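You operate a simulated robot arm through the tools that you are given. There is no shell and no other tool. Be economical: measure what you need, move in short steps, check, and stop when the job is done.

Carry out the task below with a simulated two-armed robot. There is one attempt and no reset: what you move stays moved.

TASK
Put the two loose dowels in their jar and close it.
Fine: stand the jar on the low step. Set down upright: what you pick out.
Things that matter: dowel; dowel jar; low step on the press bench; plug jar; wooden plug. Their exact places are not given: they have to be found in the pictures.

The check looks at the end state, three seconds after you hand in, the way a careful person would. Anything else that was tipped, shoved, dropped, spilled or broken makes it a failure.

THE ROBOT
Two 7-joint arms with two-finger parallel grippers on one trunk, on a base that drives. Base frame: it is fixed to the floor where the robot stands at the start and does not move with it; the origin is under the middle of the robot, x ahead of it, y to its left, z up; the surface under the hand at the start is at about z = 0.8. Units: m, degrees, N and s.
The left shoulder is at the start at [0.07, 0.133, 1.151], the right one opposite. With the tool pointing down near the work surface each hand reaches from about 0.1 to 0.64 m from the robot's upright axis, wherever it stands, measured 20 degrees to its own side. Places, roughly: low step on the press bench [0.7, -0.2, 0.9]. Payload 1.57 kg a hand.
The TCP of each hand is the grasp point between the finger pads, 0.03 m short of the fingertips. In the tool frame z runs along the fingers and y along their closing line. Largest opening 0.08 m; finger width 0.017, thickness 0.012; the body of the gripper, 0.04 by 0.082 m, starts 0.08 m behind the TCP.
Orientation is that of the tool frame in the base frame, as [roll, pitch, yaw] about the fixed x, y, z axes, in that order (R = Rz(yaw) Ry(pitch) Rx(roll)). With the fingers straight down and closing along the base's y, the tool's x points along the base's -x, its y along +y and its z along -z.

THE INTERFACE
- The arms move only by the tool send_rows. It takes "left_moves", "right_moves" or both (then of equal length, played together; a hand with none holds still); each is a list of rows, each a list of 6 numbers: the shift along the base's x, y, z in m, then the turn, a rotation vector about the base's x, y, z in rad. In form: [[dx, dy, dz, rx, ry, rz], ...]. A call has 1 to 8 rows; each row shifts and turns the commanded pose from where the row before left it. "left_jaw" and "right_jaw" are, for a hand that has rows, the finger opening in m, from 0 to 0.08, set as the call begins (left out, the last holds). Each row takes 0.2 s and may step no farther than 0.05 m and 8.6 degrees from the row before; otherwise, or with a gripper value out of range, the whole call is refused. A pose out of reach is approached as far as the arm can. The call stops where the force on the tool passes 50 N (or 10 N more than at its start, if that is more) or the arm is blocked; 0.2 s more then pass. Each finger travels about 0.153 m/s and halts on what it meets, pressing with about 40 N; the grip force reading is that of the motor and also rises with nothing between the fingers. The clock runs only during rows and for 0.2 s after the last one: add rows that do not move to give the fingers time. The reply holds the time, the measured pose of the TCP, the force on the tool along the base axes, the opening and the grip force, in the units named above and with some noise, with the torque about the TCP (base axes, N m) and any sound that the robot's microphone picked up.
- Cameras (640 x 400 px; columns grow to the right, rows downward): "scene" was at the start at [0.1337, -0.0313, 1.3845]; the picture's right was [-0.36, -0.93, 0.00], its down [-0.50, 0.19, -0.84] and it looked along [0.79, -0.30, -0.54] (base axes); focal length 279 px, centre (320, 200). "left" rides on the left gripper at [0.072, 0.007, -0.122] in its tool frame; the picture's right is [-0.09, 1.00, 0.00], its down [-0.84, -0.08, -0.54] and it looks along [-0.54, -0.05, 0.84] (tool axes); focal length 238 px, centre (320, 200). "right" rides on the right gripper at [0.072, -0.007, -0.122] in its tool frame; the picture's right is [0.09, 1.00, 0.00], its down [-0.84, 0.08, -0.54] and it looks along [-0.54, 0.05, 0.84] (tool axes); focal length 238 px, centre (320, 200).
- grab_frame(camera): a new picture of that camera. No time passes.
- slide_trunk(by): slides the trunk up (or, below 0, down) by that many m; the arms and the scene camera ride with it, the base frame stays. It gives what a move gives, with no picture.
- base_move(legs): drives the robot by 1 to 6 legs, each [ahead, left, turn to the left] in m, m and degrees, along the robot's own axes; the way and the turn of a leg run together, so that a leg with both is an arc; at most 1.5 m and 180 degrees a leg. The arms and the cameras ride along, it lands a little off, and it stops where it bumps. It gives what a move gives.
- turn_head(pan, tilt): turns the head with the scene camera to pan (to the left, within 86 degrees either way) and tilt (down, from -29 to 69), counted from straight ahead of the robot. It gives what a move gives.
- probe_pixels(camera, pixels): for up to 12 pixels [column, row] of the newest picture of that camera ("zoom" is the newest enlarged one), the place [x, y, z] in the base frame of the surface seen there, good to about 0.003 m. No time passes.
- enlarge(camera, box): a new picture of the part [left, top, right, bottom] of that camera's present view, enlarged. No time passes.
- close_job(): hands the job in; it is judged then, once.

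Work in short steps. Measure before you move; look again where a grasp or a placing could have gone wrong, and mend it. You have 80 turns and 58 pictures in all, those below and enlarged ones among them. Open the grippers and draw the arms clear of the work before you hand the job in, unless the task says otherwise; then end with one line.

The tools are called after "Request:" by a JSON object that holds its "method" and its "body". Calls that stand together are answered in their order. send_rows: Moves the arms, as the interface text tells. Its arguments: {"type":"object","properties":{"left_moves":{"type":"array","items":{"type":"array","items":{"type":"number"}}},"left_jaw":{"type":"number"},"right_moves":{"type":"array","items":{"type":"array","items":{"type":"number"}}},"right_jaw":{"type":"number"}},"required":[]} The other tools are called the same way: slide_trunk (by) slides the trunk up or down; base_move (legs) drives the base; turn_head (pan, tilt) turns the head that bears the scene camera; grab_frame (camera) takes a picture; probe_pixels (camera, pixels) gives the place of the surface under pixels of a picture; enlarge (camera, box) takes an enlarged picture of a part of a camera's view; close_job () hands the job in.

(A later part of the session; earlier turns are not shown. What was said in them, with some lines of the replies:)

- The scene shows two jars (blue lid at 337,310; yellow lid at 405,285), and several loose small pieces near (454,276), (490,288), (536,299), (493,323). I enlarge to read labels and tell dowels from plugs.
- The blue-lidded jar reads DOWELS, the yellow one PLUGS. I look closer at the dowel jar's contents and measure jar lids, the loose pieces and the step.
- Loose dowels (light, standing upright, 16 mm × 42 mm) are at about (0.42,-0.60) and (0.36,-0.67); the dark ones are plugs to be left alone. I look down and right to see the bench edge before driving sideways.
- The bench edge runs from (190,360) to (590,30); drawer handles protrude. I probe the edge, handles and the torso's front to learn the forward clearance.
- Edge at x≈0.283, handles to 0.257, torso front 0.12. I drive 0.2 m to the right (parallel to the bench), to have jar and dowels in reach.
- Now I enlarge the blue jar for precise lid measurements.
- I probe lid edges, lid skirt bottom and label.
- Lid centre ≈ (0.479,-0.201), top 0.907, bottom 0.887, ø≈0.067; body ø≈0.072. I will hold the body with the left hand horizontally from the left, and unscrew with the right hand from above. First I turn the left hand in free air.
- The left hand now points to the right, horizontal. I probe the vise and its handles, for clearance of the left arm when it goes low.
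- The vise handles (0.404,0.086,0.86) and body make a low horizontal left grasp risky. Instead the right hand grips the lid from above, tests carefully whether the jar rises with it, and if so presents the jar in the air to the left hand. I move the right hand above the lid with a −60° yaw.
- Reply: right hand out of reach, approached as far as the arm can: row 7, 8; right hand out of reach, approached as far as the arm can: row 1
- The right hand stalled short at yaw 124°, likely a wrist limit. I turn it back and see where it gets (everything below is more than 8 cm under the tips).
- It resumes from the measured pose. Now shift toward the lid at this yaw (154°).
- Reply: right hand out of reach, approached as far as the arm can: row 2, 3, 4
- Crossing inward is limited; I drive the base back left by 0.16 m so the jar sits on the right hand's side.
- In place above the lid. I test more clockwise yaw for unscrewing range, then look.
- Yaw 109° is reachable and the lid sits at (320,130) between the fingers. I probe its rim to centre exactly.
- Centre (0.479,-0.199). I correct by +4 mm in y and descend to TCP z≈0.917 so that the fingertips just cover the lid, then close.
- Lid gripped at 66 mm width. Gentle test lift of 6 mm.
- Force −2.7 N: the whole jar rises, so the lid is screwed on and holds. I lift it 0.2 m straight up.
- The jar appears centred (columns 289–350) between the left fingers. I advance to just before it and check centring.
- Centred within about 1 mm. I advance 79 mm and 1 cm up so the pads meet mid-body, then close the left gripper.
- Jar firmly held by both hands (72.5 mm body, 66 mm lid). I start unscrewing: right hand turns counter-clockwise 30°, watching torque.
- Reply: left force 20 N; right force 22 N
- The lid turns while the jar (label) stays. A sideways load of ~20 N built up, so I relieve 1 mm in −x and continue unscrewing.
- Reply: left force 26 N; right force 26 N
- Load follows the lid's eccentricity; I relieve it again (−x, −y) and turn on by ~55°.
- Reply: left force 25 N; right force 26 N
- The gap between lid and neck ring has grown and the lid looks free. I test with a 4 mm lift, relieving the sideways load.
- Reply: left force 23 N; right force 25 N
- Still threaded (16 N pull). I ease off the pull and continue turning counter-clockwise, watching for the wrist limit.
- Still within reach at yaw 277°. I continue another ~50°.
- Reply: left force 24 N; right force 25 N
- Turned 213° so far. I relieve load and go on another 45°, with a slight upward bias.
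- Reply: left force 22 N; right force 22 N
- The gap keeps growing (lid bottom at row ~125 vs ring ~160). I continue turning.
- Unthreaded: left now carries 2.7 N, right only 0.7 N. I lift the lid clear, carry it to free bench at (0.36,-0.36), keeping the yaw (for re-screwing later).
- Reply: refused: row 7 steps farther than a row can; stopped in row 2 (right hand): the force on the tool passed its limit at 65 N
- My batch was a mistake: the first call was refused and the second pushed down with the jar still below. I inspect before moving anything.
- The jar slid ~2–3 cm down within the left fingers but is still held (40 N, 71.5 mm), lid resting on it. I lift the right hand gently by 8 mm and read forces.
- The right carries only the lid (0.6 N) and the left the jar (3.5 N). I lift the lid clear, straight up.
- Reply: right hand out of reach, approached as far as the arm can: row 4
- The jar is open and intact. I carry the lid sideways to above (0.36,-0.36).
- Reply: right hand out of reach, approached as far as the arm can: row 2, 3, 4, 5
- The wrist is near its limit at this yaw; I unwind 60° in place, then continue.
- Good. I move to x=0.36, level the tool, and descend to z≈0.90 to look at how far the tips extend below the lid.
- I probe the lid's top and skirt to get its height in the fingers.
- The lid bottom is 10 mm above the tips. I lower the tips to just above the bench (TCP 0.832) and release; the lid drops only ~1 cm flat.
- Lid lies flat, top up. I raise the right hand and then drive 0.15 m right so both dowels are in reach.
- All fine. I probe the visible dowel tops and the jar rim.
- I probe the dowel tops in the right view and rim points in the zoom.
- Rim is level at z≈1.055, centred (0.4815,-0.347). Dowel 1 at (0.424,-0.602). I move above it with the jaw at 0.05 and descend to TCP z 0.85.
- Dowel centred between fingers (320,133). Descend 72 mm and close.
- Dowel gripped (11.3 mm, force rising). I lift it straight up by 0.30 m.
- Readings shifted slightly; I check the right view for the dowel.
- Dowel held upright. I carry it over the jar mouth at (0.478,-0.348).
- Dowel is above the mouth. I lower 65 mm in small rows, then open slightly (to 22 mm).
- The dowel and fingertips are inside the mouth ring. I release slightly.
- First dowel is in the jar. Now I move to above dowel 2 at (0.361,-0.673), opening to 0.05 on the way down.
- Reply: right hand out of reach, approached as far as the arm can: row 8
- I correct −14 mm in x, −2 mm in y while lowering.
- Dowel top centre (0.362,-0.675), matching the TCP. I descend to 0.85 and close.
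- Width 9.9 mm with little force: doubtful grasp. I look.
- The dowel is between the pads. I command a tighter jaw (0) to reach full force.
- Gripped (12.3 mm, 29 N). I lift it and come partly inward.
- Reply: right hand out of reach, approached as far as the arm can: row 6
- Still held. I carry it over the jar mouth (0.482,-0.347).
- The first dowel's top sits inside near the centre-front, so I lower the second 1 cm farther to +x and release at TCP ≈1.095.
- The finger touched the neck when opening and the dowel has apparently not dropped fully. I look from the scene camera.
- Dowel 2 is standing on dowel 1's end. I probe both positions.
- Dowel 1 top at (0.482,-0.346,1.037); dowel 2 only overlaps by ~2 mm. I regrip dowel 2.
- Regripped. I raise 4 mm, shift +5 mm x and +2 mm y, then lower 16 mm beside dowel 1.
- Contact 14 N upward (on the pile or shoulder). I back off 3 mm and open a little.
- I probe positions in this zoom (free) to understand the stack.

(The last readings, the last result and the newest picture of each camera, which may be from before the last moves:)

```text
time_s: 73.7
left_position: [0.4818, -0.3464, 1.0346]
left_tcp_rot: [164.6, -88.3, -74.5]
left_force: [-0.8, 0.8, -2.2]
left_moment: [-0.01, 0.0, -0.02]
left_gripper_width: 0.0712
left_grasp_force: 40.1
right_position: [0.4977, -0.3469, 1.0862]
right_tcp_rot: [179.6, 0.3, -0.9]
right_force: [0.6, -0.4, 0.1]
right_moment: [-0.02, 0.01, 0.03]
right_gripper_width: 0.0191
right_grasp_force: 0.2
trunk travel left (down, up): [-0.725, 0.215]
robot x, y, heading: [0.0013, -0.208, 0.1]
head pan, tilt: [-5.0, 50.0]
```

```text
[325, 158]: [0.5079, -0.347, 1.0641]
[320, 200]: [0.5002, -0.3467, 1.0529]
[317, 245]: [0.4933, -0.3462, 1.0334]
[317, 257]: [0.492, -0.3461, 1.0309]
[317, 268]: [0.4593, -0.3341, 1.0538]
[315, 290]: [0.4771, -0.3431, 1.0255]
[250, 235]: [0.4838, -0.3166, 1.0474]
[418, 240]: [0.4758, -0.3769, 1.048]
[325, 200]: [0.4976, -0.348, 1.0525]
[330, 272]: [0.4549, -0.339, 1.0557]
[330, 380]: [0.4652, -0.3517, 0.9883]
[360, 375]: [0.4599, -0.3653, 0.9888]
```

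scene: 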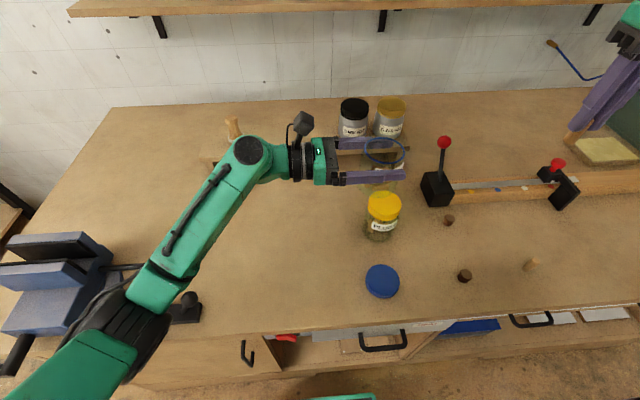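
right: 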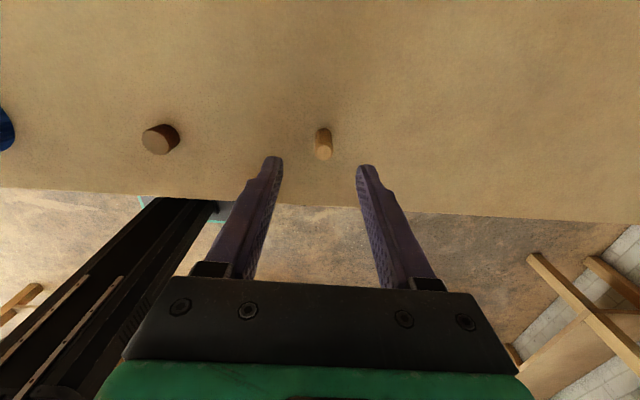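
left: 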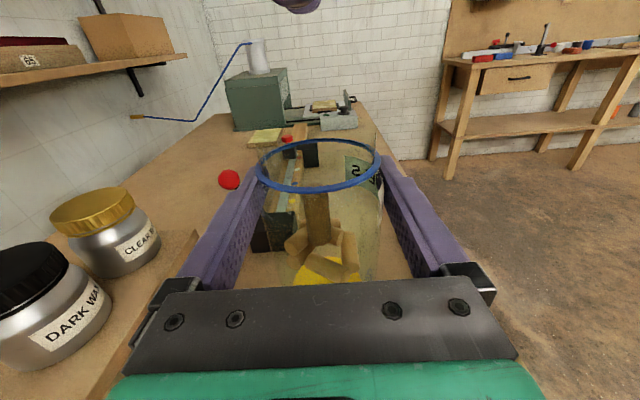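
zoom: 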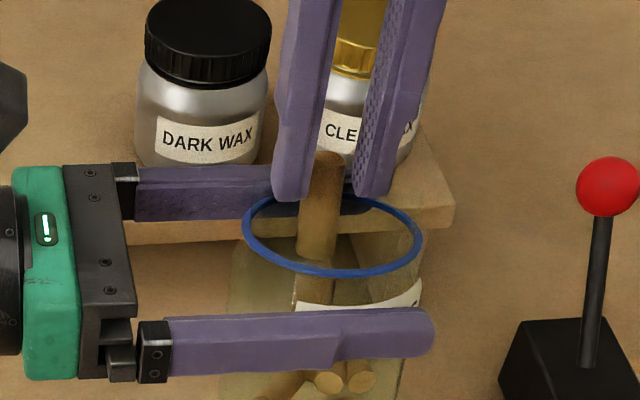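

Dowel 2 has dropped beside dowel 1 (top 1.064, leaning +x). I withdraw the right hand upward, then settle the contents with gentle tilts of the left hand.

Request:
{"method": "send_rows", "body": {"right_moves": [[0, 0, 0.01, 0, 0, 0], [0, 0, 0.02, 0, 0, 0], [0, 0, 0.04, 0, 0, 0], [-0.02, -0.045, 0, 0, 0, 0], [-0.02, -0.045, 0, 0, 0, 0], [0, 0, 0, 0, 0, 0]]}}

Request:
{"method": "enlarge", "body": {"camera": "left", "box": [220, 80, 420, 290]}}

```text
time_s: 75.1
left_position: [0.4821, -0.3466, 1.0342]
left_tcp_rot: [161.8, -88.2, -71.7]
left_force: [0.0, 0.0, -3.1]
left_moment: [0.02, -0.04, -0.03]
left_gripper_width: 0.0714
left_grasp_force: 39.7
right_position: [0.4581, -0.4422, 1.1451]
right_tcp_rot: [179.5, 0.2, -0.9]
right_force: [-0.5, -0.7, 0.1]
right_moment: [-0.03, 0.01, 0.02]
right_gripper_width: 0.0188
right_grasp_force: 0.1
right hand out of reach, approached as far as the arm can: row 3
trunk travel left (down, up): [-0.725, 0.215]
robot x, y, heading: [0.0006, -0.2051, 0.6]
head pan, tilt: [-5.0, 50.0]
```

```text
1.90 times, centred on (320, 185) of left
```

zoom: 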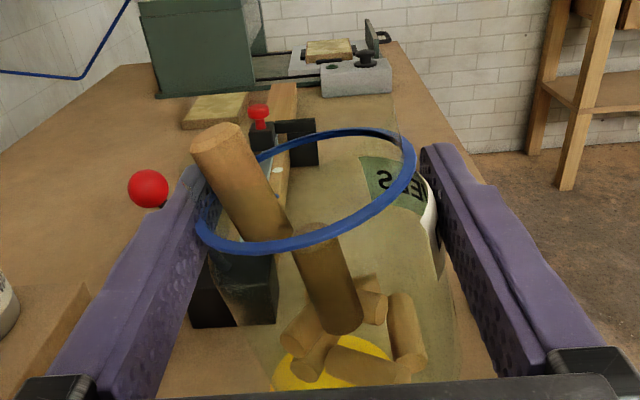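

The jar has tilted ~16° toward +x in the grip, and dowel 2 leans on the rim. I roll the left hand −24° about y: this rights the jar and tips the contents gently inward, toward −x.

Request:
{"method": "send_rows", "body": {"left_moves": [[0, 0, 0, 0, -0.14, 0], [0, 0, 0, 0, -0.14, 0], [0, 0, 0, 0, -0.14, 0], [0, 0, 0, 0, 0, 0], [0, 0, 0, 0, 0, 0]]}}

Request:
{"method": "enlarge", "body": {"camera": "scene", "box": [330, 90, 430, 200]}}

```text
time_s: 76.3
left_position: [0.4827, -0.3483, 1.0351]
left_tcp_rot: [-93.5, -66.3, -176.0]
left_force: [0.0, -0.2, -1.9]
left_moment: [0.04, 0.03, 0.02]
left_gripper_width: 0.0713
left_grasp_force: 40.2
right_position: [0.458, -0.4425, 1.1452]
right_tcp_rot: [179.6, 0.2, -1.0]
right_force: [0.3, 0.1, 0.3]
right_moment: [0.0, 0.02, -0.03]
right_gripper_width: 0.0191
right_grasp_force: 0.1
trunk travel left (down, up): [-0.725, 0.215]
robot x, y, heading: [0.0047, -0.2022, 0.3]
head pan, tilt: [-5.0, 50.0]
```

```text
3.64 times, centred on (380, 145) of scene
```

zoom: 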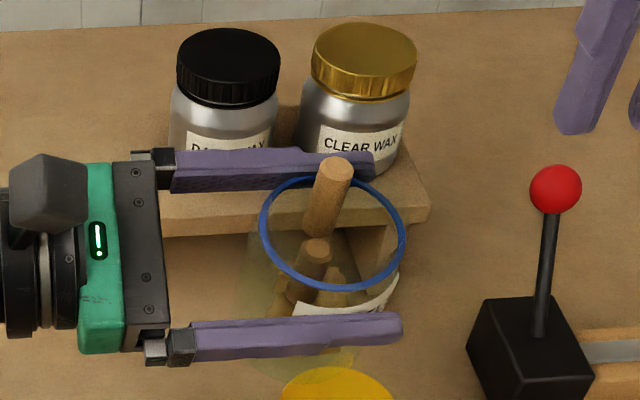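

Dowel 2 still leans on the back rim. I tilt another 16° toward −x with a small shake to let it fall inward, then come back to level.

Request:
{"method": "send_rows", "body": {"left_moves": [[0, 0, 0, 0, -0.14, 0], [0.02, 0, 0, 0, -0.14, 0], [-0.03, 0, 0, 0, 0, 0], [0.03, 0, 0, 0, 0, 0], [-0.02, 0, 0, 0, 0, 0], [0, 0, 0, 0, 0.14, 0], [0, 0, 0, 0, 0.14, 0], [0, 0, 0, 0, 0.13, 0]]}}

Request:
{"method": "enlarge", "body": {"camera": "scene", "box": [330, 90, 430, 200]}}

```text
time_s: 78.1
left_position: [0.4818, -0.3479, 1.0348]
left_tcp_rot: [-95.5, -73.9, -174.1]
left_force: [-0.2, -0.4, -1.6]
left_moment: [0.01, -0.02, -0.01]
left_gripper_width: 0.0713
left_grasp_force: 40.1
right_position: [0.4559, -0.4417, 1.1455]
right_tcp_rot: [179.6, 0.1, -0.9]
right_force: [0.6, 0.4, 0.2]
right_moment: [-0.03, 0.01, -0.02]
right_gripper_width: 0.0191
right_grasp_force: 0.0
trunk travel left (down, up): [-0.725, 0.215]
robot x, y, heading: [0.0002, -0.2002, 0.6]
head pan, tilt: [-5.0, 50.0]
```

```text
3.64 times, centred on (380, 145) of scene
```

zoom: 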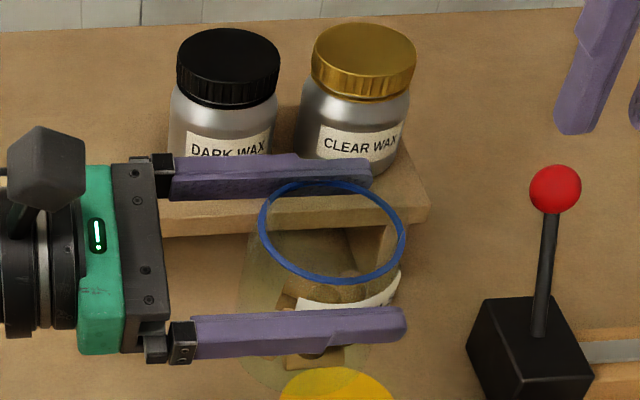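

Both dowels have fallen in. I probe the ring to level it and find its centre.

Request:
{"method": "probe_pixels", "body": {"camera": "zoom", "pixels": [[262, 225], [403, 240], [320, 183], [345, 281], [290, 265], [385, 265], [285, 195], [370, 195]]}}

```text
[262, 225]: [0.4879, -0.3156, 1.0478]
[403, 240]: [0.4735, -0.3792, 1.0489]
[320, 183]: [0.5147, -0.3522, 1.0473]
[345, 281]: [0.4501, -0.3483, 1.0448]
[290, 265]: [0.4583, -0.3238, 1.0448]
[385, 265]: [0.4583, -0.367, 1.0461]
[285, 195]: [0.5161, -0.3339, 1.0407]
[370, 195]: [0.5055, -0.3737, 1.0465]
```

Ring level at z≈1.046, centre (0.482,-0.3475). I shift the jar 0.12 m to the left for clearance, and bring the right hand above the lid at (0.357,-0.361), jaws opened.

Request:
{"method": "send_rows", "body": {"left_moves": [[0, 0.03, 0, 0, 0, 0], [0, 0.03, 0, 0, 0, 0], [0, 0.03, 0, 0, 0, 0], [0, 0.03, 0, 0, 0, 0], [0, 0, 0, 0, 0, 0], [0, 0, 0, 0, 0, 0]], "right_moves": [[-0.025, 0, 0, 0, 0, 0], [-0.025, 0.02, 0, 0, 0, 0], [-0.025, 0.03, 0, 0, 0, 0], [-0.0245, 0.03, 0, 0, 0, 0], [0, 0, -0.04, 0, 0, 0], [0, 0, 0, 0, 0, 0]], "right_jaw": 0.08}}

```text
time_s: 79.5
left_position: [0.4813, -0.2259, 1.0348]
left_tcp_rot: [-95.5, -73.8, -174.2]
left_force: [-0.6, 1.2, -2.8]
left_moment: [0.06, 0.01, 0.02]
left_gripper_width: 0.0711
left_grasp_force: 40.5
right_position: [0.3581, -0.3652, 1.1065]
right_tcp_rot: [179.6, 0.1, -0.9]
right_force: [-0.4, 0.3, -0.1]
right_moment: [-0.03, -0.01, 0.0]
right_gripper_width: 0.0798
right_grasp_force: 0.1
trunk travel left (down, up): [-0.725, 0.215]
robot x, y, heading: [0.0005, -0.2098, 0.1]
head pan, tilt: [-5.0, 50.0]
```

I lower to about z 0.93 and check the lid's position from the hand camera.

Request:
{"method": "send_rows", "body": {"right_moves": [[0, 0.002, -0.045, 0, 0, 0], [0, 0, -0.045, 0, 0, 0], [0, 0, -0.045, 0, 0, 0], [0, 0, -0.04, 0, 0, 0], [0, 0, 0, 0, 0, 0]]}}

Request:
{"method": "grab_frame", "body": {"camera": "right"}}

```text
time_s: 80.7
left_position: [0.4803, -0.2271, 1.0342]
left_tcp_rot: [-95.3, -73.6, -174.2]
left_force: [0.1, 0.4, -2.6]
left_moment: [0.0, 0.01, 0.02]
left_gripper_width: 0.0709
left_grasp_force: 39.9
right_position: [0.3573, -0.3631, 0.9317]
right_tcp_rot: [179.6, 0.1, -1.0]
right_force: [-0.7, -0.3, -0.2]
right_moment: [0.02, -0.01, -0.02]
right_gripper_width: 0.08
right_grasp_force: 0.0
trunk travel left (down, up): [-0.725, 0.215]
robot x, y, heading: [0.0052, -0.2019, 0.2]
head pan, tilt: [-5.0, 50.0]
```

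```text
3 pictures are left
```

right: 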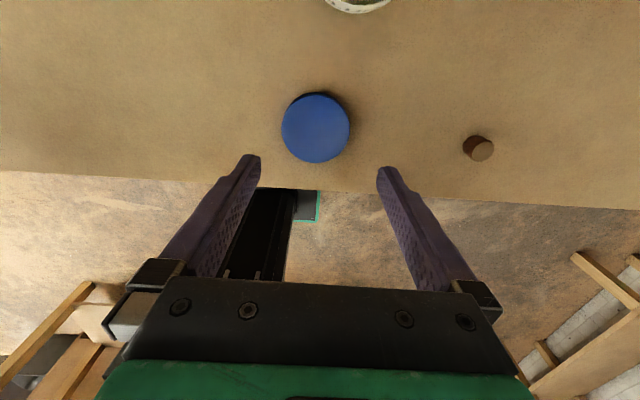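

Only 3 pictures left; probes on this one are free, so I measure the lid rim.

Request:
{"method": "probe_pixels", "body": {"camera": "right", "pixels": [[284, 128], [348, 128], [316, 97], [316, 160], [316, 128]]}}

```text
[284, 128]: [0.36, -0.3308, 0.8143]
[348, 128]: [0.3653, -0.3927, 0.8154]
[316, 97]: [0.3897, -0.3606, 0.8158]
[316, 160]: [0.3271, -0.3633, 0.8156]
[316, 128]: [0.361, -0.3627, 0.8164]
```

Lid centre (0.359,-0.362), top 0.816. I shift +2/+1 mm, descend to TCP 0.832 and close.

Request:
{"method": "send_rows", "body": {"right_moves": [[0.002, 0.001, -0.03, 0, 0, 0], [0, 0, -0.03, 0, 0, 0], [0, 0, -0.025, 0, 0, 0], [0, 0, -0.0145, 0, 0, 0], [0, 0, 0, 0, 0, 0]]}}

Request:
{"method": "send_rows", "body": {"right_moves": [[0, 0, 0, 0, 0, 0], [0, 0, 0, 0, 0, 0]], "right_jaw": 0.05}}

```text
time_s: 81.9
left_position: [0.4809, -0.227, 1.0353]
left_tcp_rot: [-95.5, -73.8, -174.1]
left_force: [0.5, -0.8, -1.8]
left_moment: [-0.01, 0.0, 0.02]
left_gripper_width: 0.0711
left_grasp_force: 40.4
right_position: [0.3583, -0.3632, 0.8309]
right_tcp_rot: [179.6, 0.2, -0.9]
right_force: [0.0, 0.3, 0.0]
right_moment: [0.01, -0.01, 0.02]
right_gripper_width: 0.0801
right_grasp_force: 0.0
trunk travel left (down, up): [-0.725, 0.215]
robot x, y, heading: [0.0006, -0.2061, 0.5]
head pan, tilt: [-5.0, 50.0]
```

```text
time_s: 82.5
left_position: [0.4815, -0.2275, 1.0346]
left_tcp_rot: [-95.5, -73.7, -174.1]
left_force: [0.3, 0.5, -1.4]
left_moment: [-0.03, 0.03, 0.01]
left_gripper_width: 0.0711
left_grasp_force: 40.2
right_position: [0.3597, -0.3627, 0.8326]
right_tcp_rot: [179.6, 0.1, -0.9]
right_force: [0.5, 0.2, 0.0]
right_moment: [0.02, -0.03, 0.01]
right_gripper_width: 0.0658
right_grasp_force: 40.0
trunk travel left (down, up): [-0.725, 0.215]
robot x, y, heading: [-0.003, -0.2063, 0.3]
head pan, tilt: [-5.0, 50.0]
```

Lid gripped (65.8 mm). I lift it to z≈1.13.

Request:
{"method": "send_rows", "body": {"right_moves": [[0, 0, 0.02, 0, 0, 0], [0, 0, 0.045, 0, 0, 0], [0, 0, 0.048, 0, 0, 0], [0, 0, 0.048, 0, 0, 0], [0, 0, 0.048, 0, 0, 0], [0, 0, 0.048, 0, 0, 0], [0, 0, 0.04, 0, 0, 0], [0, 0, 0, 0, 0, 0]]}}

```text
time_s: 84.3
left_position: [0.4828, -0.2269, 1.0346]
left_tcp_rot: [-95.7, -73.7, -174.0]
left_force: [-0.8, -0.8, -3.0]
left_moment: [0.01, 0.0, 0.02]
left_gripper_width: 0.0712
left_grasp_force: 39.8
right_position: [0.3588, -0.362, 1.1306]
right_tcp_rot: [179.6, 0.2, -0.9]
right_force: [-0.4, -0.3, -0.5]
right_moment: [0.01, -0.02, 0.01]
right_gripper_width: 0.0656
right_grasp_force: 40.1
trunk travel left (down, up): [-0.725, 0.215]
robot x, y, heading: [0.0037, -0.2091, 0.3]
head pan, tilt: [-5.0, 50.0]
```

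Now jar and lid come together over (0.482,-0.3475): left back by 0.12 m, right above it, winding the right wrist to the unscrewed yaw (+52°).

Request:
{"method": "send_rows", "body": {"left_moves": [[0, -0.03, 0, 0, 0, 0], [0, -0.03, 0, 0, 0, 0], [0, -0.03, 0, 0, 0, 0], [0, -0.03, 0, 0, 0, 0], [0, 0, 0, 0, 0, 0], [0, 0, 0, 0, 0, 0], [0, 0, 0, 0, 0, 0], [0, 0, 0, 0, 0, 0]], "right_moves": [[0.031, 0.0036, -0.003, 0, 0, 0], [0.031, 0.0036, -0.003, 0, 0, 0.13], [0.031, 0.0036, -0.003, 0, 0, 0.13], [0.0305, 0.0036, -0.003, 0, 0, 0.13], [0, 0, 0, 0, 0, 0.13], [0, 0, 0, 0, 0, 0.13], [0, 0, 0, 0, 0, 0.13], [0, 0, 0, 0, 0, 0.1]]}}

```text
time_s: 86.1
left_position: [0.4819, -0.3483, 1.0334]
left_tcp_rot: [-95.7, -73.8, -174.0]
left_force: [-0.2, 0.0, -2.6]
left_moment: [0.03, 0.05, -0.04]
left_gripper_width: 0.0712
left_grasp_force: 39.6
right_position: [0.4858, -0.3481, 1.116]
right_tcp_rot: [179.7, 0.2, 49.6]
right_force: [-1.2, 0.8, -0.4]
right_moment: [-0.01, 0.01, -0.04]
right_gripper_width: 0.0657
right_grasp_force: 40.4
trunk travel left (down, up): [-0.725, 0.215]
robot x, y, heading: [-0.0026, -0.2056, 0.2]
head pan, tilt: [-5.0, 50.0]
```

I use one picture to verify lid-over-ring alignment.

Request:
{"method": "enlarge", "body": {"camera": "scene", "box": [330, 90, 430, 200]}}

```text
3.64 times, centred on (380, 145) of scene
```

zoom: 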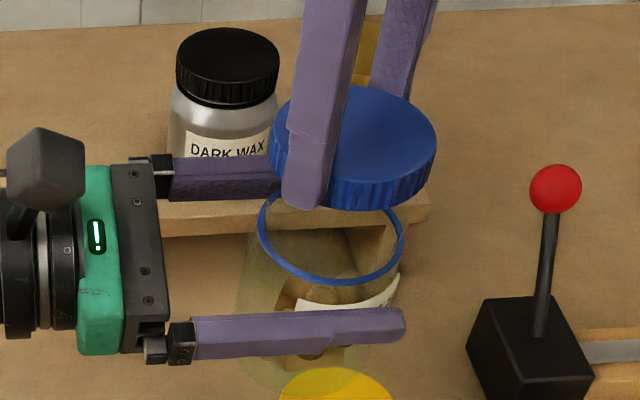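

I probe lid and ring edges.

Request:
{"method": "probe_pixels", "body": {"camera": "zoom", "pixels": [[400, 95], [434, 135], [425, 165], [380, 183], [350, 182], [279, 125], [260, 225], [402, 240], [345, 281], [290, 265], [385, 265], [400, 130]]}}

```text
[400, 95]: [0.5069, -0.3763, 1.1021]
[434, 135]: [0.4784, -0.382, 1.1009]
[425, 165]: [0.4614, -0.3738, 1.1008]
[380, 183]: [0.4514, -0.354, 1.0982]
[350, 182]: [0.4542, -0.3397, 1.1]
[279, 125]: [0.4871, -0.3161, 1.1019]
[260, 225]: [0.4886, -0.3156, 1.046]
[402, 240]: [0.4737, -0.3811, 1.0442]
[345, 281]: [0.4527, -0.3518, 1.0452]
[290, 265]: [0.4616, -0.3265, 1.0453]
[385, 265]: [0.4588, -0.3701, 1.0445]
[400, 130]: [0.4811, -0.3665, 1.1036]
```

Lid and ring centres agree within ~1 mm. I lower the lid 28 mm in small rows to the thread.

Request:
{"method": "send_rows", "body": {"right_moves": [[-0.001, 0, -0.008, 0, 0, 0], [0, 0, -0.008, 0, 0, 0], [0, 0, -0.006, 0, 0, 0], [0, 0, -0.004, 0, 0, 0], [0, 0, -0.002, 0, 0, 0], [0, 0, 0, 0, 0, 0]]}}

```text
time_s: 87.5
left_position: [0.4822, -0.3472, 1.0345]
left_tcp_rot: [-95.5, -73.9, -174.2]
left_force: [-0.1, -3.3, -3.9]
left_moment: [0.03, -0.02, 0.01]
left_gripper_width: 0.071
left_grasp_force: 39.8
right_position: [0.482, -0.3488, 1.0895]
right_tcp_rot: [179.6, 0.1, 49.4]
right_force: [0.1, 2.9, 0.8]
right_moment: [0.11, -0.03, 0.01]
right_gripper_width: 0.0658
right_grasp_force: 40.3
trunk travel left (down, up): [-0.725, 0.215]
robot x, y, heading: [0.0008, -0.2062, 0.3]
head pan, tilt: [-5.0, 50.0]
```

The lid slides around the neck (small side force). I lower 3 mm more to light contact.

Request:
{"method": "send_rows", "body": {"right_moves": [[0, 0.0007, -0.001, 0, 0, 0], [0, 0, -0.001, 0, 0, 0], [0, 0, -0.001, 0, 0, 0], [0, 0, 0, 0, 0, 0]]}}

```text
time_s: 88.5
left_position: [0.4823, -0.3479, 1.0352]
left_tcp_rot: [-95.4, -73.7, -174.2]
left_force: [-1.4, -1.0, -2.4]
left_moment: [0.05, 0.02, -0.01]
left_gripper_width: 0.0709
left_grasp_force: 40.2
right_position: [0.4819, -0.348, 1.0864]
right_tcp_rot: [179.5, 0.1, 49.5]
right_force: [1.4, 1.2, 0.1]
right_moment: [0.04, -0.04, 0.0]
right_gripper_width: 0.0657
right_grasp_force: 40.3
trunk travel left (down, up): [-0.725, 0.215]
robot x, y, heading: [-0.0007, -0.2055, 0.4]
head pan, tilt: [-5.0, 50.0]
5 turns are left
```

Few turns remain, so I batch: press lightly and screw clockwise ~305° (same amount as opening), with a slight downward bias.

Request:
{"method": "send_rows", "body": {"right_moves": [[0, 0, -0.0015, 0, 0, -0.148], [0, 0, -0.0005, 0, 0, -0.148], [0, 0, -0.0002, 0, 0, -0.148], [0, 0, -0.0002, 0, 0, -0.148], [0, 0, -0.0002, 0, 0, -0.148], [0, 0, -0.0002, 0, 0, -0.148], [0, 0, -0.0002, 0, 0, -0.148], [0, 0, -0.0002, 0, 0, -0.148]]}}

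Request:
{"method": "send_rows", "body": {"right_moves": [[0, 0, -0.0001, 0, 0, -0.148], [0, 0, -0.0001, 0, 0, -0.148], [0, 0, -0.0001, 0, 0, -0.148], [0, 0, -0.0001, 0, 0, -0.148], [0, 0, -0.0001, 0, 0, -0.148], [0, 0, -0.0001, 0, 0, -0.148], [0, 0, -0.0001, 0, 0, -0.148], [0, 0, -0.0001, 0, 0, -0.148]]}}

Request:
{"method": "send_rows", "body": {"right_moves": [[0, 0, -0.0001, 0, 0, -0.148], [0, 0, -0.0001, 0, 0, -0.148], [0, 0, -0.0001, 0, 0, -0.148], [0, 0, -0.0001, 0, 0, -0.148], [0, 0, -0.0001, 0, 0, -0.148], [0, 0, -0.0001, 0, 0, -0.148], [0, 0, -0.0001, 0, 0, -0.148], [0, 0, -0.0001, 0, 0, -0.148]]}}

Request:
{"method": "send_rows", "body": {"right_moves": [[0, 0, -0.0001, 0, 0, -0.148], [0, 0, -0.0001, 0, 0, -0.148], [0, 0, -0.0001, 0, 0, -0.148], [0, 0, -0.0001, 0, 0, -0.148], [0, 0, -0.0001, 0, 0, -0.148], [0, 0, -0.0001, 0, 0, -0.148], [0, 0, -0.0001, 0, 0, -0.148], [0, 0, -0.0001, 0, 0, -0.148]]}}

Request:
{"method": "send_rows", "body": {"right_moves": [[0, 0, 0, 0, 0, -0.148], [0, 0, 0, 0, 0, -0.148], [0, 0, 0, 0, 0, -0.148], [0, 0, 0, 0, 0, -0.148], [0, 0, 0, 0, 0, 0]]}}

```text
time_s: 90.3
left_position: [0.483, -0.3476, 1.0339]
left_tcp_rot: [-95.6, -73.9, -174.1]
left_force: [-19.0, 6.5, -2.2]
left_moment: [-0.94, 0.19, -0.05]
left_gripper_width: 0.0708
left_grasp_force: 39.6
right_position: [0.4828, -0.3481, 1.0835]
right_tcp_rot: [179.6, 0.0, -18.5]
right_force: [19.8, -5.9, -1.4]
right_moment: [0.61, -1.07, 0.07]
right_gripper_width: 0.0656
right_grasp_force: 39.9
trunk travel left (down, up): [-0.725, 0.215]
robot x, y, heading: [-0.003, -0.2055, 0.3]
head pan, tilt: [-5.0, 50.0]
```

```text
time_s: 91.9
left_position: [0.4819, -0.3467, 1.0329]
left_tcp_rot: [-96.1, -74.2, -173.2]
left_force: [1.2, -0.1, -1.3]
left_moment: [-0.15, 0.49, 0.01]
left_gripper_width: 0.0801
left_grasp_force: 11.0
right_position: [0.479, -0.3435, 1.084]
right_tcp_rot: [179.3, 0.7, -72.7]
right_force: [-1.9, -0.8, -2.4]
right_moment: [0.1, -0.33, -0.01]
right_gripper_width: 0.0652
right_grasp_force: 40.1
trunk travel left (down, up): [-0.725, 0.215]
robot x, y, heading: [0.0011, -0.2072, 0.3]
head pan, tilt: [-5.0, 50.0]
stopped in row 7 (left hand): the force on the tool passed its limit at 52 N (the readings are from after the stop); the commanded pose is now the measured one
```

```text
time_s: 93.7
left_position: [0.4814, -0.348, 1.0314]
left_tcp_rot: [-96.9, -74.0, -172.9]
left_force: [-30.4, -1.6, -6.8]
left_moment: [-0.11, 0.03, 0.0]
left_gripper_width: 0.072
left_grasp_force: 39.8
right_position: [0.481, -0.3449, 1.0836]
right_tcp_rot: [179.7, 0.9, -140.7]
right_force: [30.3, 1.4, 4.2]
right_moment: [0.15, -1.6, 0.14]
right_gripper_width: 0.0647
right_grasp_force: 40.1
trunk travel left (down, up): [-0.725, 0.215]
robot x, y, heading: [0.0004, -0.2066, 0.3]
head pan, tilt: [-5.0, 50.0]
```

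```text
time_s: 95.5
left_position: [0.4818, -0.3477, 1.03]
left_tcp_rot: [-96.8, -74.1, -172.8]
left_force: [-11.5, -14.1, -13.7]
left_moment: [-0.22, 0.54, -0.22]
left_gripper_width: 0.072
left_grasp_force: 39.7
right_position: [0.4803, -0.3412, 1.0824]
right_tcp_rot: [179.2, 0.7, 151.6]
right_force: [10.7, 14.2, 11.7]
right_moment: [0.89, -1.2, 0.32]
right_gripper_width: 0.0653
right_grasp_force: 40.2
trunk travel left (down, up): [-0.725, 0.215]
robot x, y, heading: [0.0005, -0.2074, 0.2]
head pan, tilt: [-5.0, 50.0]
```

```text
time_s: 96.7
left_position: [0.481, -0.3475, 1.0312]
left_tcp_rot: [-96.8, -74.0, -172.9]
left_force: [-6.0, -22.1, -13.2]
left_moment: [0.33, 0.34, -1.34]
left_gripper_width: 0.0716
left_grasp_force: 40.1
right_position: [0.4797, -0.3415, 1.0832]
right_tcp_rot: [179.2, 0.5, 117.7]
right_force: [6.0, 21.3, 10.9]
right_moment: [0.75, -0.63, 1.44]
right_gripper_width: 0.0648
right_grasp_force: 39.6
trunk travel left (down, up): [-0.725, 0.215]
robot x, y, heading: [0.0023, -0.2045, 0.2]
head pan, tilt: [-5.0, 50.0]
4 turns are left
```

Torque reached 1.4 N·m: the lid is tight. Now I release the lid, withdraw the right hand, then yaw the left hand 60° (pointing forward-right) and carry the jar to above the free part of the step (0.725,-0.19), with a picture.

Request:
{"method": "send_rows", "body": {"right_moves": [[0, 0, 0, 0, 0, 0], [0, 0, 0, 0, 0, 0], [0, 0, 0, 0, 0, 0]], "right_jaw": 0.08}}

Request:
{"method": "send_rows", "body": {"right_moves": [[0, 0, 0.02, 0, 0, 0], [0, 0, 0.03, 0, 0, 0], [0, 0, 0.03, 0, 0, 0], [-0.01, -0.04, 0.01, 0, 0, 0], [-0.01, -0.04, 0, 0, 0, 0], [-0.01, -0.04, 0, 0, 0, 0], [-0.01, -0.04, 0, 0, 0, 0]]}}

Request:
{"method": "send_rows", "body": {"left_moves": [[0, 0.0197, 0.003, 0, 0, 0.131], [0, 0.0197, 0.003, 0, 0, 0.131], [0, 0.0197, 0.003, 0, 0, 0.131], [0, 0.0197, 0.003, 0, 0, 0.131], [0, 0.0197, 0.003, 0, 0, 0.131], [0, 0.0197, 0.003, 0, 0, 0.131], [0, 0.0197, 0.003, 0, 0, 0.131], [0, 0.0197, 0.003, 0, 0, 0.131]]}}

Request:
{"method": "send_rows", "body": {"left_moves": [[0.035, 0, 0, 0, 0, 0], [0.035, 0, 0, 0, 0, 0], [0.035, 0, 0, 0, 0, 0], [0.035, 0, 0, 0, 0, 0], [0.035, 0, 0, 0, 0, 0], [0.035, 0, 0, 0, 0, 0], [0.034, 0, 0, 0, 0, 0], [0, 0, 0, 0, 0, 0]]}}

Request:
{"method": "grab_frame", "body": {"camera": "scene"}}

Request:
{"method": "probe_pixels", "body": {"camera": "scene", "pixels": [[352, 112], [225, 135], [300, 155], [280, 100], [280, 110], [280, 120], [280, 130], [300, 100], [300, 110], [300, 120], [300, 130], [320, 110]]}}

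```text
time_s: 97.5
left_position: [0.4838, -0.3469, 1.0319]
left_tcp_rot: [-96.6, -74.1, -172.8]
left_force: [14.2, -13.7, -18.6]
left_moment: [0.0, 0.99, -0.84]
left_gripper_width: 0.0717
left_grasp_force: 40.3
right_position: [0.4798, -0.3439, 1.0823]
right_tcp_rot: [179.4, 0.6, 117.6]
right_force: [-14.2, 14.4, 15.9]
right_moment: [0.63, -0.3, 0.85]
right_gripper_width: 0.0747
right_grasp_force: 0.0
trunk travel left (down, up): [-0.725, 0.215]
robot x, y, heading: [0.0021, -0.2055, 0.3]
head pan, tilt: [-5.0, 50.0]
```

```text
time_s: 99.1
left_position: [0.4816, -0.3479, 1.0335]
left_tcp_rot: [-96.7, -74.0, -173.0]
left_force: [-0.1, 0.2, -3.4]
left_moment: [0.01, 0.02, 0.02]
left_gripper_width: 0.0722
left_grasp_force: 40.1
right_position: [0.44, -0.5033, 1.1699]
right_tcp_rot: [179.3, 0.6, 117.7]
right_force: [-0.2, 0.2, -0.1]
right_moment: [-0.01, -0.01, 0.0]
right_gripper_width: 0.0802
right_grasp_force: 0.0
trunk travel left (down, up): [-0.725, 0.215]
robot x, y, heading: [-0.0008, -0.2052, 0.5]
head pan, tilt: [-5.0, 50.0]
```

```text
time_s: 100.9
left_position: [0.4807, -0.183, 1.0519]
left_tcp_rot: [-98.1, -70.5, -111.3]
left_force: [0.7, 0.3, -2.5]
left_moment: [-0.01, 0.04, 0.01]
left_gripper_width: 0.0716
left_grasp_force: 39.3
right_position: [0.4404, -0.5014, 1.1711]
right_tcp_rot: [179.3, 0.7, 117.7]
right_force: [-0.1, 0.6, -0.4]
right_moment: [-0.02, -0.02, 0.02]
right_gripper_width: 0.0801
right_grasp_force: 0.0
trunk travel left (down, up): [-0.725, 0.215]
robot x, y, heading: [-0.0052, -0.2041, 0.1]
head pan, tilt: [-5.0, 50.0]
```

```text
time_s: 101.4
left_position: [0.5351, -0.1708, 1.0169]
left_tcp_rot: [-108.0, -64.6, -102.4]
left_force: [0.4, -1.1, -2.9]
left_moment: [-0.05, 0.03, 0.03]
left_gripper_width: 0.0718
left_grasp_force: 40.3
right_position: [0.4436, -0.501, 1.1705]
right_tcp_rot: [179.5, 0.6, 117.7]
right_force: [-0.6, 0.0, -0.9]
right_moment: [0.02, 0.06, 0.0]
right_gripper_width: 0.0799
right_grasp_force: 0.2
trunk travel left (down, up): [-0.725, 0.215]
robot x, y, heading: [0.0026, -0.2087, 0.4]
head pan, tilt: [-5.0, 50.0]
stopped in row 2 (left hand): the arm was blocked; the commanded pose is now the measured one
```

```text
1 pictures are left
```

scene: 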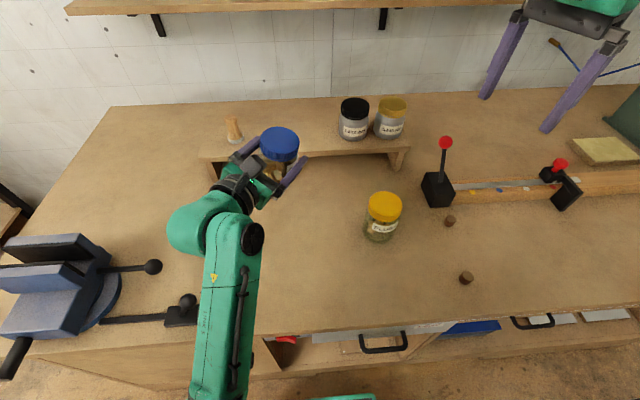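

```text
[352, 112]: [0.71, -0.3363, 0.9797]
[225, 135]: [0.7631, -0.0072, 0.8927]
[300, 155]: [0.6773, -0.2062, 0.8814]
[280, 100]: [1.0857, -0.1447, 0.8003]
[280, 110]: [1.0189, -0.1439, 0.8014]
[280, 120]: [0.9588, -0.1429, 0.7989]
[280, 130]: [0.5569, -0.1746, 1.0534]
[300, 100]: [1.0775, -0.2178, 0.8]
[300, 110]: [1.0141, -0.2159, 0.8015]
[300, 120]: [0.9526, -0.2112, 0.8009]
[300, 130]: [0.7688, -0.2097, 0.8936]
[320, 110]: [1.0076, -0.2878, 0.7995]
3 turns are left
```

The left wrist blocked at 60° yaw; the jar is still held, lid on. I undo the 10° tilt, reduce yaw to ~45°, back up a little, then go forward over the step at safe height.

Request:
{"method": "send_rows", "body": {"left_moves": [[-0.007, -0.004, 0.009, -0.0875, 0, 0], [-0.007, -0.004, 0.009, -0.0875, 0, 0], [-0.007, -0.004, 0.009, 0, 0, -0.1], [-0.007, -0.004, 0.009, 0, 0, -0.1], [-0.007, -0.003, 0.007, 0, 0, -0.08], [0, 0, 0, 0, 0, 0]]}}

Request:
{"method": "send_rows", "body": {"left_moves": [[0.02, 0, 0, 0, 0, 0], [0.02, 0, 0, 0, 0, 0], [0.02, 0, 0, 0, 0, 0], [0.02, 0, 0, 0, 0, 0], [0.02, 0, 0, 0, 0, 0], [0.02, 0, 0, 0, 0, 0], [0.02, 0, 0, 0, 0, 0], [0.02, 0, 0, 0, 0, 0]]}}

Request:
{"method": "send_rows", "body": {"left_moves": [[0.02, 0, -0.01, 0, 0, 0], [0.02, 0, -0.01, 0, 0, 0], [0.015, 0, -0.01, 0, 0, 0], [0, 0, -0.01, 0, 0, 0], [0, 0, 0, 0, 0, 0]]}}

```text
time_s: 102.8
left_position: [0.4968, -0.1887, 1.054]
left_tcp_rot: [-103.0, -73.8, -123.3]
left_force: [0.0, 0.8, -2.6]
left_moment: [-0.02, 0.01, -0.02]
left_gripper_width: 0.0718
left_grasp_force: 40.0
right_position: [0.4398, -0.5006, 1.1705]
right_tcp_rot: [179.4, 0.6, 117.6]
right_force: [-0.4, 0.6, -0.3]
right_moment: [-0.03, 0.01, 0.0]
right_gripper_width: 0.0799
right_grasp_force: 0.0
trunk travel left (down, up): [-0.725, 0.215]
robot x, y, heading: [0.0046, -0.2069, 0.1]
head pan, tilt: [-5.0, 50.0]
```

```text
time_s: 104.6
left_position: [0.6603, -0.1901, 1.0597]
left_tcp_rot: [-99.4, -74.4, -126.5]
left_force: [-0.9, 0.6, -3.3]
left_moment: [0.01, -0.01, 0.0]
left_gripper_width: 0.0716
left_grasp_force: 40.2
right_position: [0.4416, -0.5019, 1.1706]
right_tcp_rot: [179.5, 0.5, 117.8]
right_force: [0.0, 0.4, 0.3]
right_moment: [0.02, 0.04, -0.02]
right_gripper_width: 0.0803
right_grasp_force: 0.0
trunk travel left (down, up): [-0.725, 0.215]
robot x, y, heading: [0.0012, -0.2035, 0.0]
head pan, tilt: [-5.0, 50.0]
```

```text
time_s: 105.8
left_position: [0.7138, -0.1907, 1.0206]
left_tcp_rot: [-99.3, -74.3, -126.7]
left_force: [0.3, 0.2, -2.1]
left_moment: [-0.02, 0.01, -0.02]
left_gripper_width: 0.0718
left_grasp_force: 40.5
right_position: [0.4403, -0.5015, 1.1706]
right_tcp_rot: [179.4, 0.6, 117.7]
right_force: [0.2, -0.1, -0.3]
right_moment: [-0.01, -0.02, 0.03]
right_gripper_width: 0.0799
right_grasp_force: 0.0
trunk travel left (down, up): [-0.725, 0.215]
robot x, y, heading: [-0.0005, -0.2054, 0.2]
head pan, tilt: [-5.0, 50.0]
2 turns are left
```

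The jar is above the step at (0.714,-0.191). I move 11 mm on, lower to light contact (TCP ≈0.960), release, back out along the finger axis, raise clear, and take the last picture.

Request:
{"method": "send_rows", "body": {"left_moves": [[0.011, 0, -0.01, 0, 0, 0], [0, 0, -0.015, 0, 0, 0], [0, 0, -0.015, 0, 0, 0], [0, 0, -0.008, 0, 0, 0], [0, 0, -0.005, 0, 0, 0], [0, 0, -0.004, 0, 0, 0], [0, 0, -0.0035, 0, 0, 0], [0, 0, 0, 0, 0, 0]]}}

Request:
{"method": "send_rows", "body": {"left_moves": [[0, 0, 0, 0, 0, 0], [0, 0, 0, 0, 0, 0], [0, 0, 0, 0, 0, 0], [0, 0, 0, 0, 0, 0]], "left_jaw": 0.08}}

Request:
{"method": "send_rows", "body": {"left_moves": [[-0.0105, 0.0107, 0.0005, 0, 0, 0], [-0.014, 0.0143, 0.001, 0, 0, 0], [-0.014, 0.0143, 0.001, 0, 0, 0], [-0.014, 0.0143, 0.001, 0, 0, 0], [-0.021, 0.0214, 0.001, 0, 0, 0], [-0.021, 0.0214, 0.001, 0, 0, 0], [0, 0, 0, 0, 0, 0]]}}

Request:
{"method": "send_rows", "body": {"left_moves": [[-0.02, 0.01, 0.02, 0, 0, 0], [-0.02, 0.01, 0.03, 0, 0, 0], [-0.02, 0.01, 0.03, 0, 0, 0], [-0.02, 0, 0.03, 0, 0, 0], [0, 0, 0, 0, 0, 0]]}}

Request:
{"method": "grab_frame", "body": {"camera": "scene"}}

```text
time_s: 107.6
left_position: [0.7224, -0.1903, 0.9687]
left_tcp_rot: [-96.6, -73.9, -129.1]
left_force: [13.0, -2.1, 29.1]
left_moment: [-0.07, -0.44, -0.02]
left_gripper_width: 0.0718
left_grasp_force: 39.7
right_position: [0.4369, -0.5016, 1.1726]
right_tcp_rot: [179.2, 0.7, 117.6]
right_force: [-0.4, -0.2, -0.1]
right_moment: [-0.03, -0.01, 0.01]
right_gripper_width: 0.0802
right_grasp_force: 0.1
trunk travel left (down, up): [-0.725, 0.215]
robot x, y, heading: [-0.0006, -0.2064, 0.3]
head pan, tilt: [-5.0, 50.0]
```

```text
time_s: 108.6
left_position: [0.7241, -0.1906, 0.9599]
left_tcp_rot: [-99.2, -74.3, -126.6]
left_force: [0.1, -0.8, -0.2]
left_moment: [0.01, 0.0, 0.03]
left_gripper_width: 0.0799
left_grasp_force: 0.1
right_position: [0.4393, -0.5006, 1.1712]
right_tcp_rot: [179.3, 0.6, 117.6]
right_force: [-0.8, -0.1, -0.1]
right_moment: [-0.01, -0.02, -0.03]
right_gripper_width: 0.0798
right_grasp_force: 0.0
trunk travel left (down, up): [-0.725, 0.215]
robot x, y, heading: [0.0017, -0.2054, 0.4]
head pan, tilt: [-5.0, 50.0]
```

```text
time_s: 110.2
left_position: [0.6286, -0.093, 0.9651]
left_tcp_rot: [-99.4, -74.3, -126.5]
left_force: [0.3, 0.2, -0.3]
left_moment: [0.05, -0.02, 0.02]
left_gripper_width: 0.0801
left_grasp_force: 0.0
right_position: [0.4401, -0.5015, 1.1705]
right_tcp_rot: [179.4, 0.5, 117.7]
right_force: [0.1, 0.6, 0.7]
right_moment: [-0.01, 0.06, 0.02]
right_gripper_width: 0.0799
right_grasp_force: 0.0
trunk travel left (down, up): [-0.725, 0.215]
robot x, y, heading: [0.0006, -0.2073, 0.3]
head pan, tilt: [-5.0, 50.0]
```

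```text
time_s: 111.4
left_position: [0.5484, -0.0652, 1.0771]
left_tcp_rot: [-99.5, -74.3, -126.4]
left_force: [-0.9, 0.2, 0.3]
left_moment: [0.0, -0.02, -0.04]
left_gripper_width: 0.08
left_grasp_force: 0.0
right_position: [0.4401, -0.5025, 1.1708]
right_tcp_rot: [179.5, 0.6, 117.7]
right_force: [-0.4, 0.0, 0.0]
right_moment: [0.05, -0.03, -0.01]
right_gripper_width: 0.0802
right_grasp_force: 0.1
trunk travel left (down, up): [-0.725, 0.215]
robot x, y, heading: [-0.0045, -0.2051, 0.3]
head pan, tilt: [-5.0, 50.0]
```

```text
0 pictures are left
1 turns are left
```

scene: 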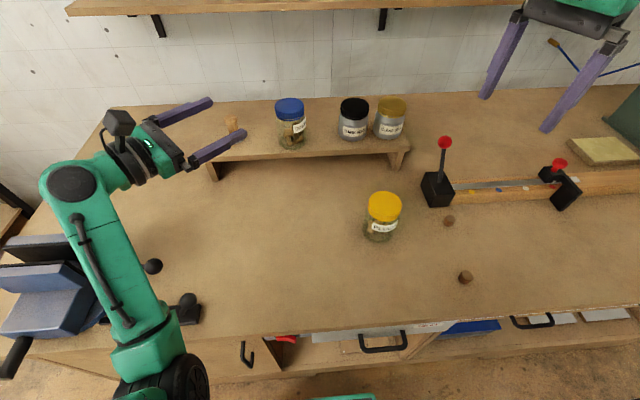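

The last picture shows the closed dowel jar upright on the step at (290,122). The knob and wax jars are undisturbed, and both hands are open and clear, so I hand in.

Request:
{"method": "close_job", "body": {}}

```text
The job is handed in.
```

Both loose dowels are in the dowel jar, and the jar is screwed shut and standing upright on the low step; nothing else in the last picture looks moved.
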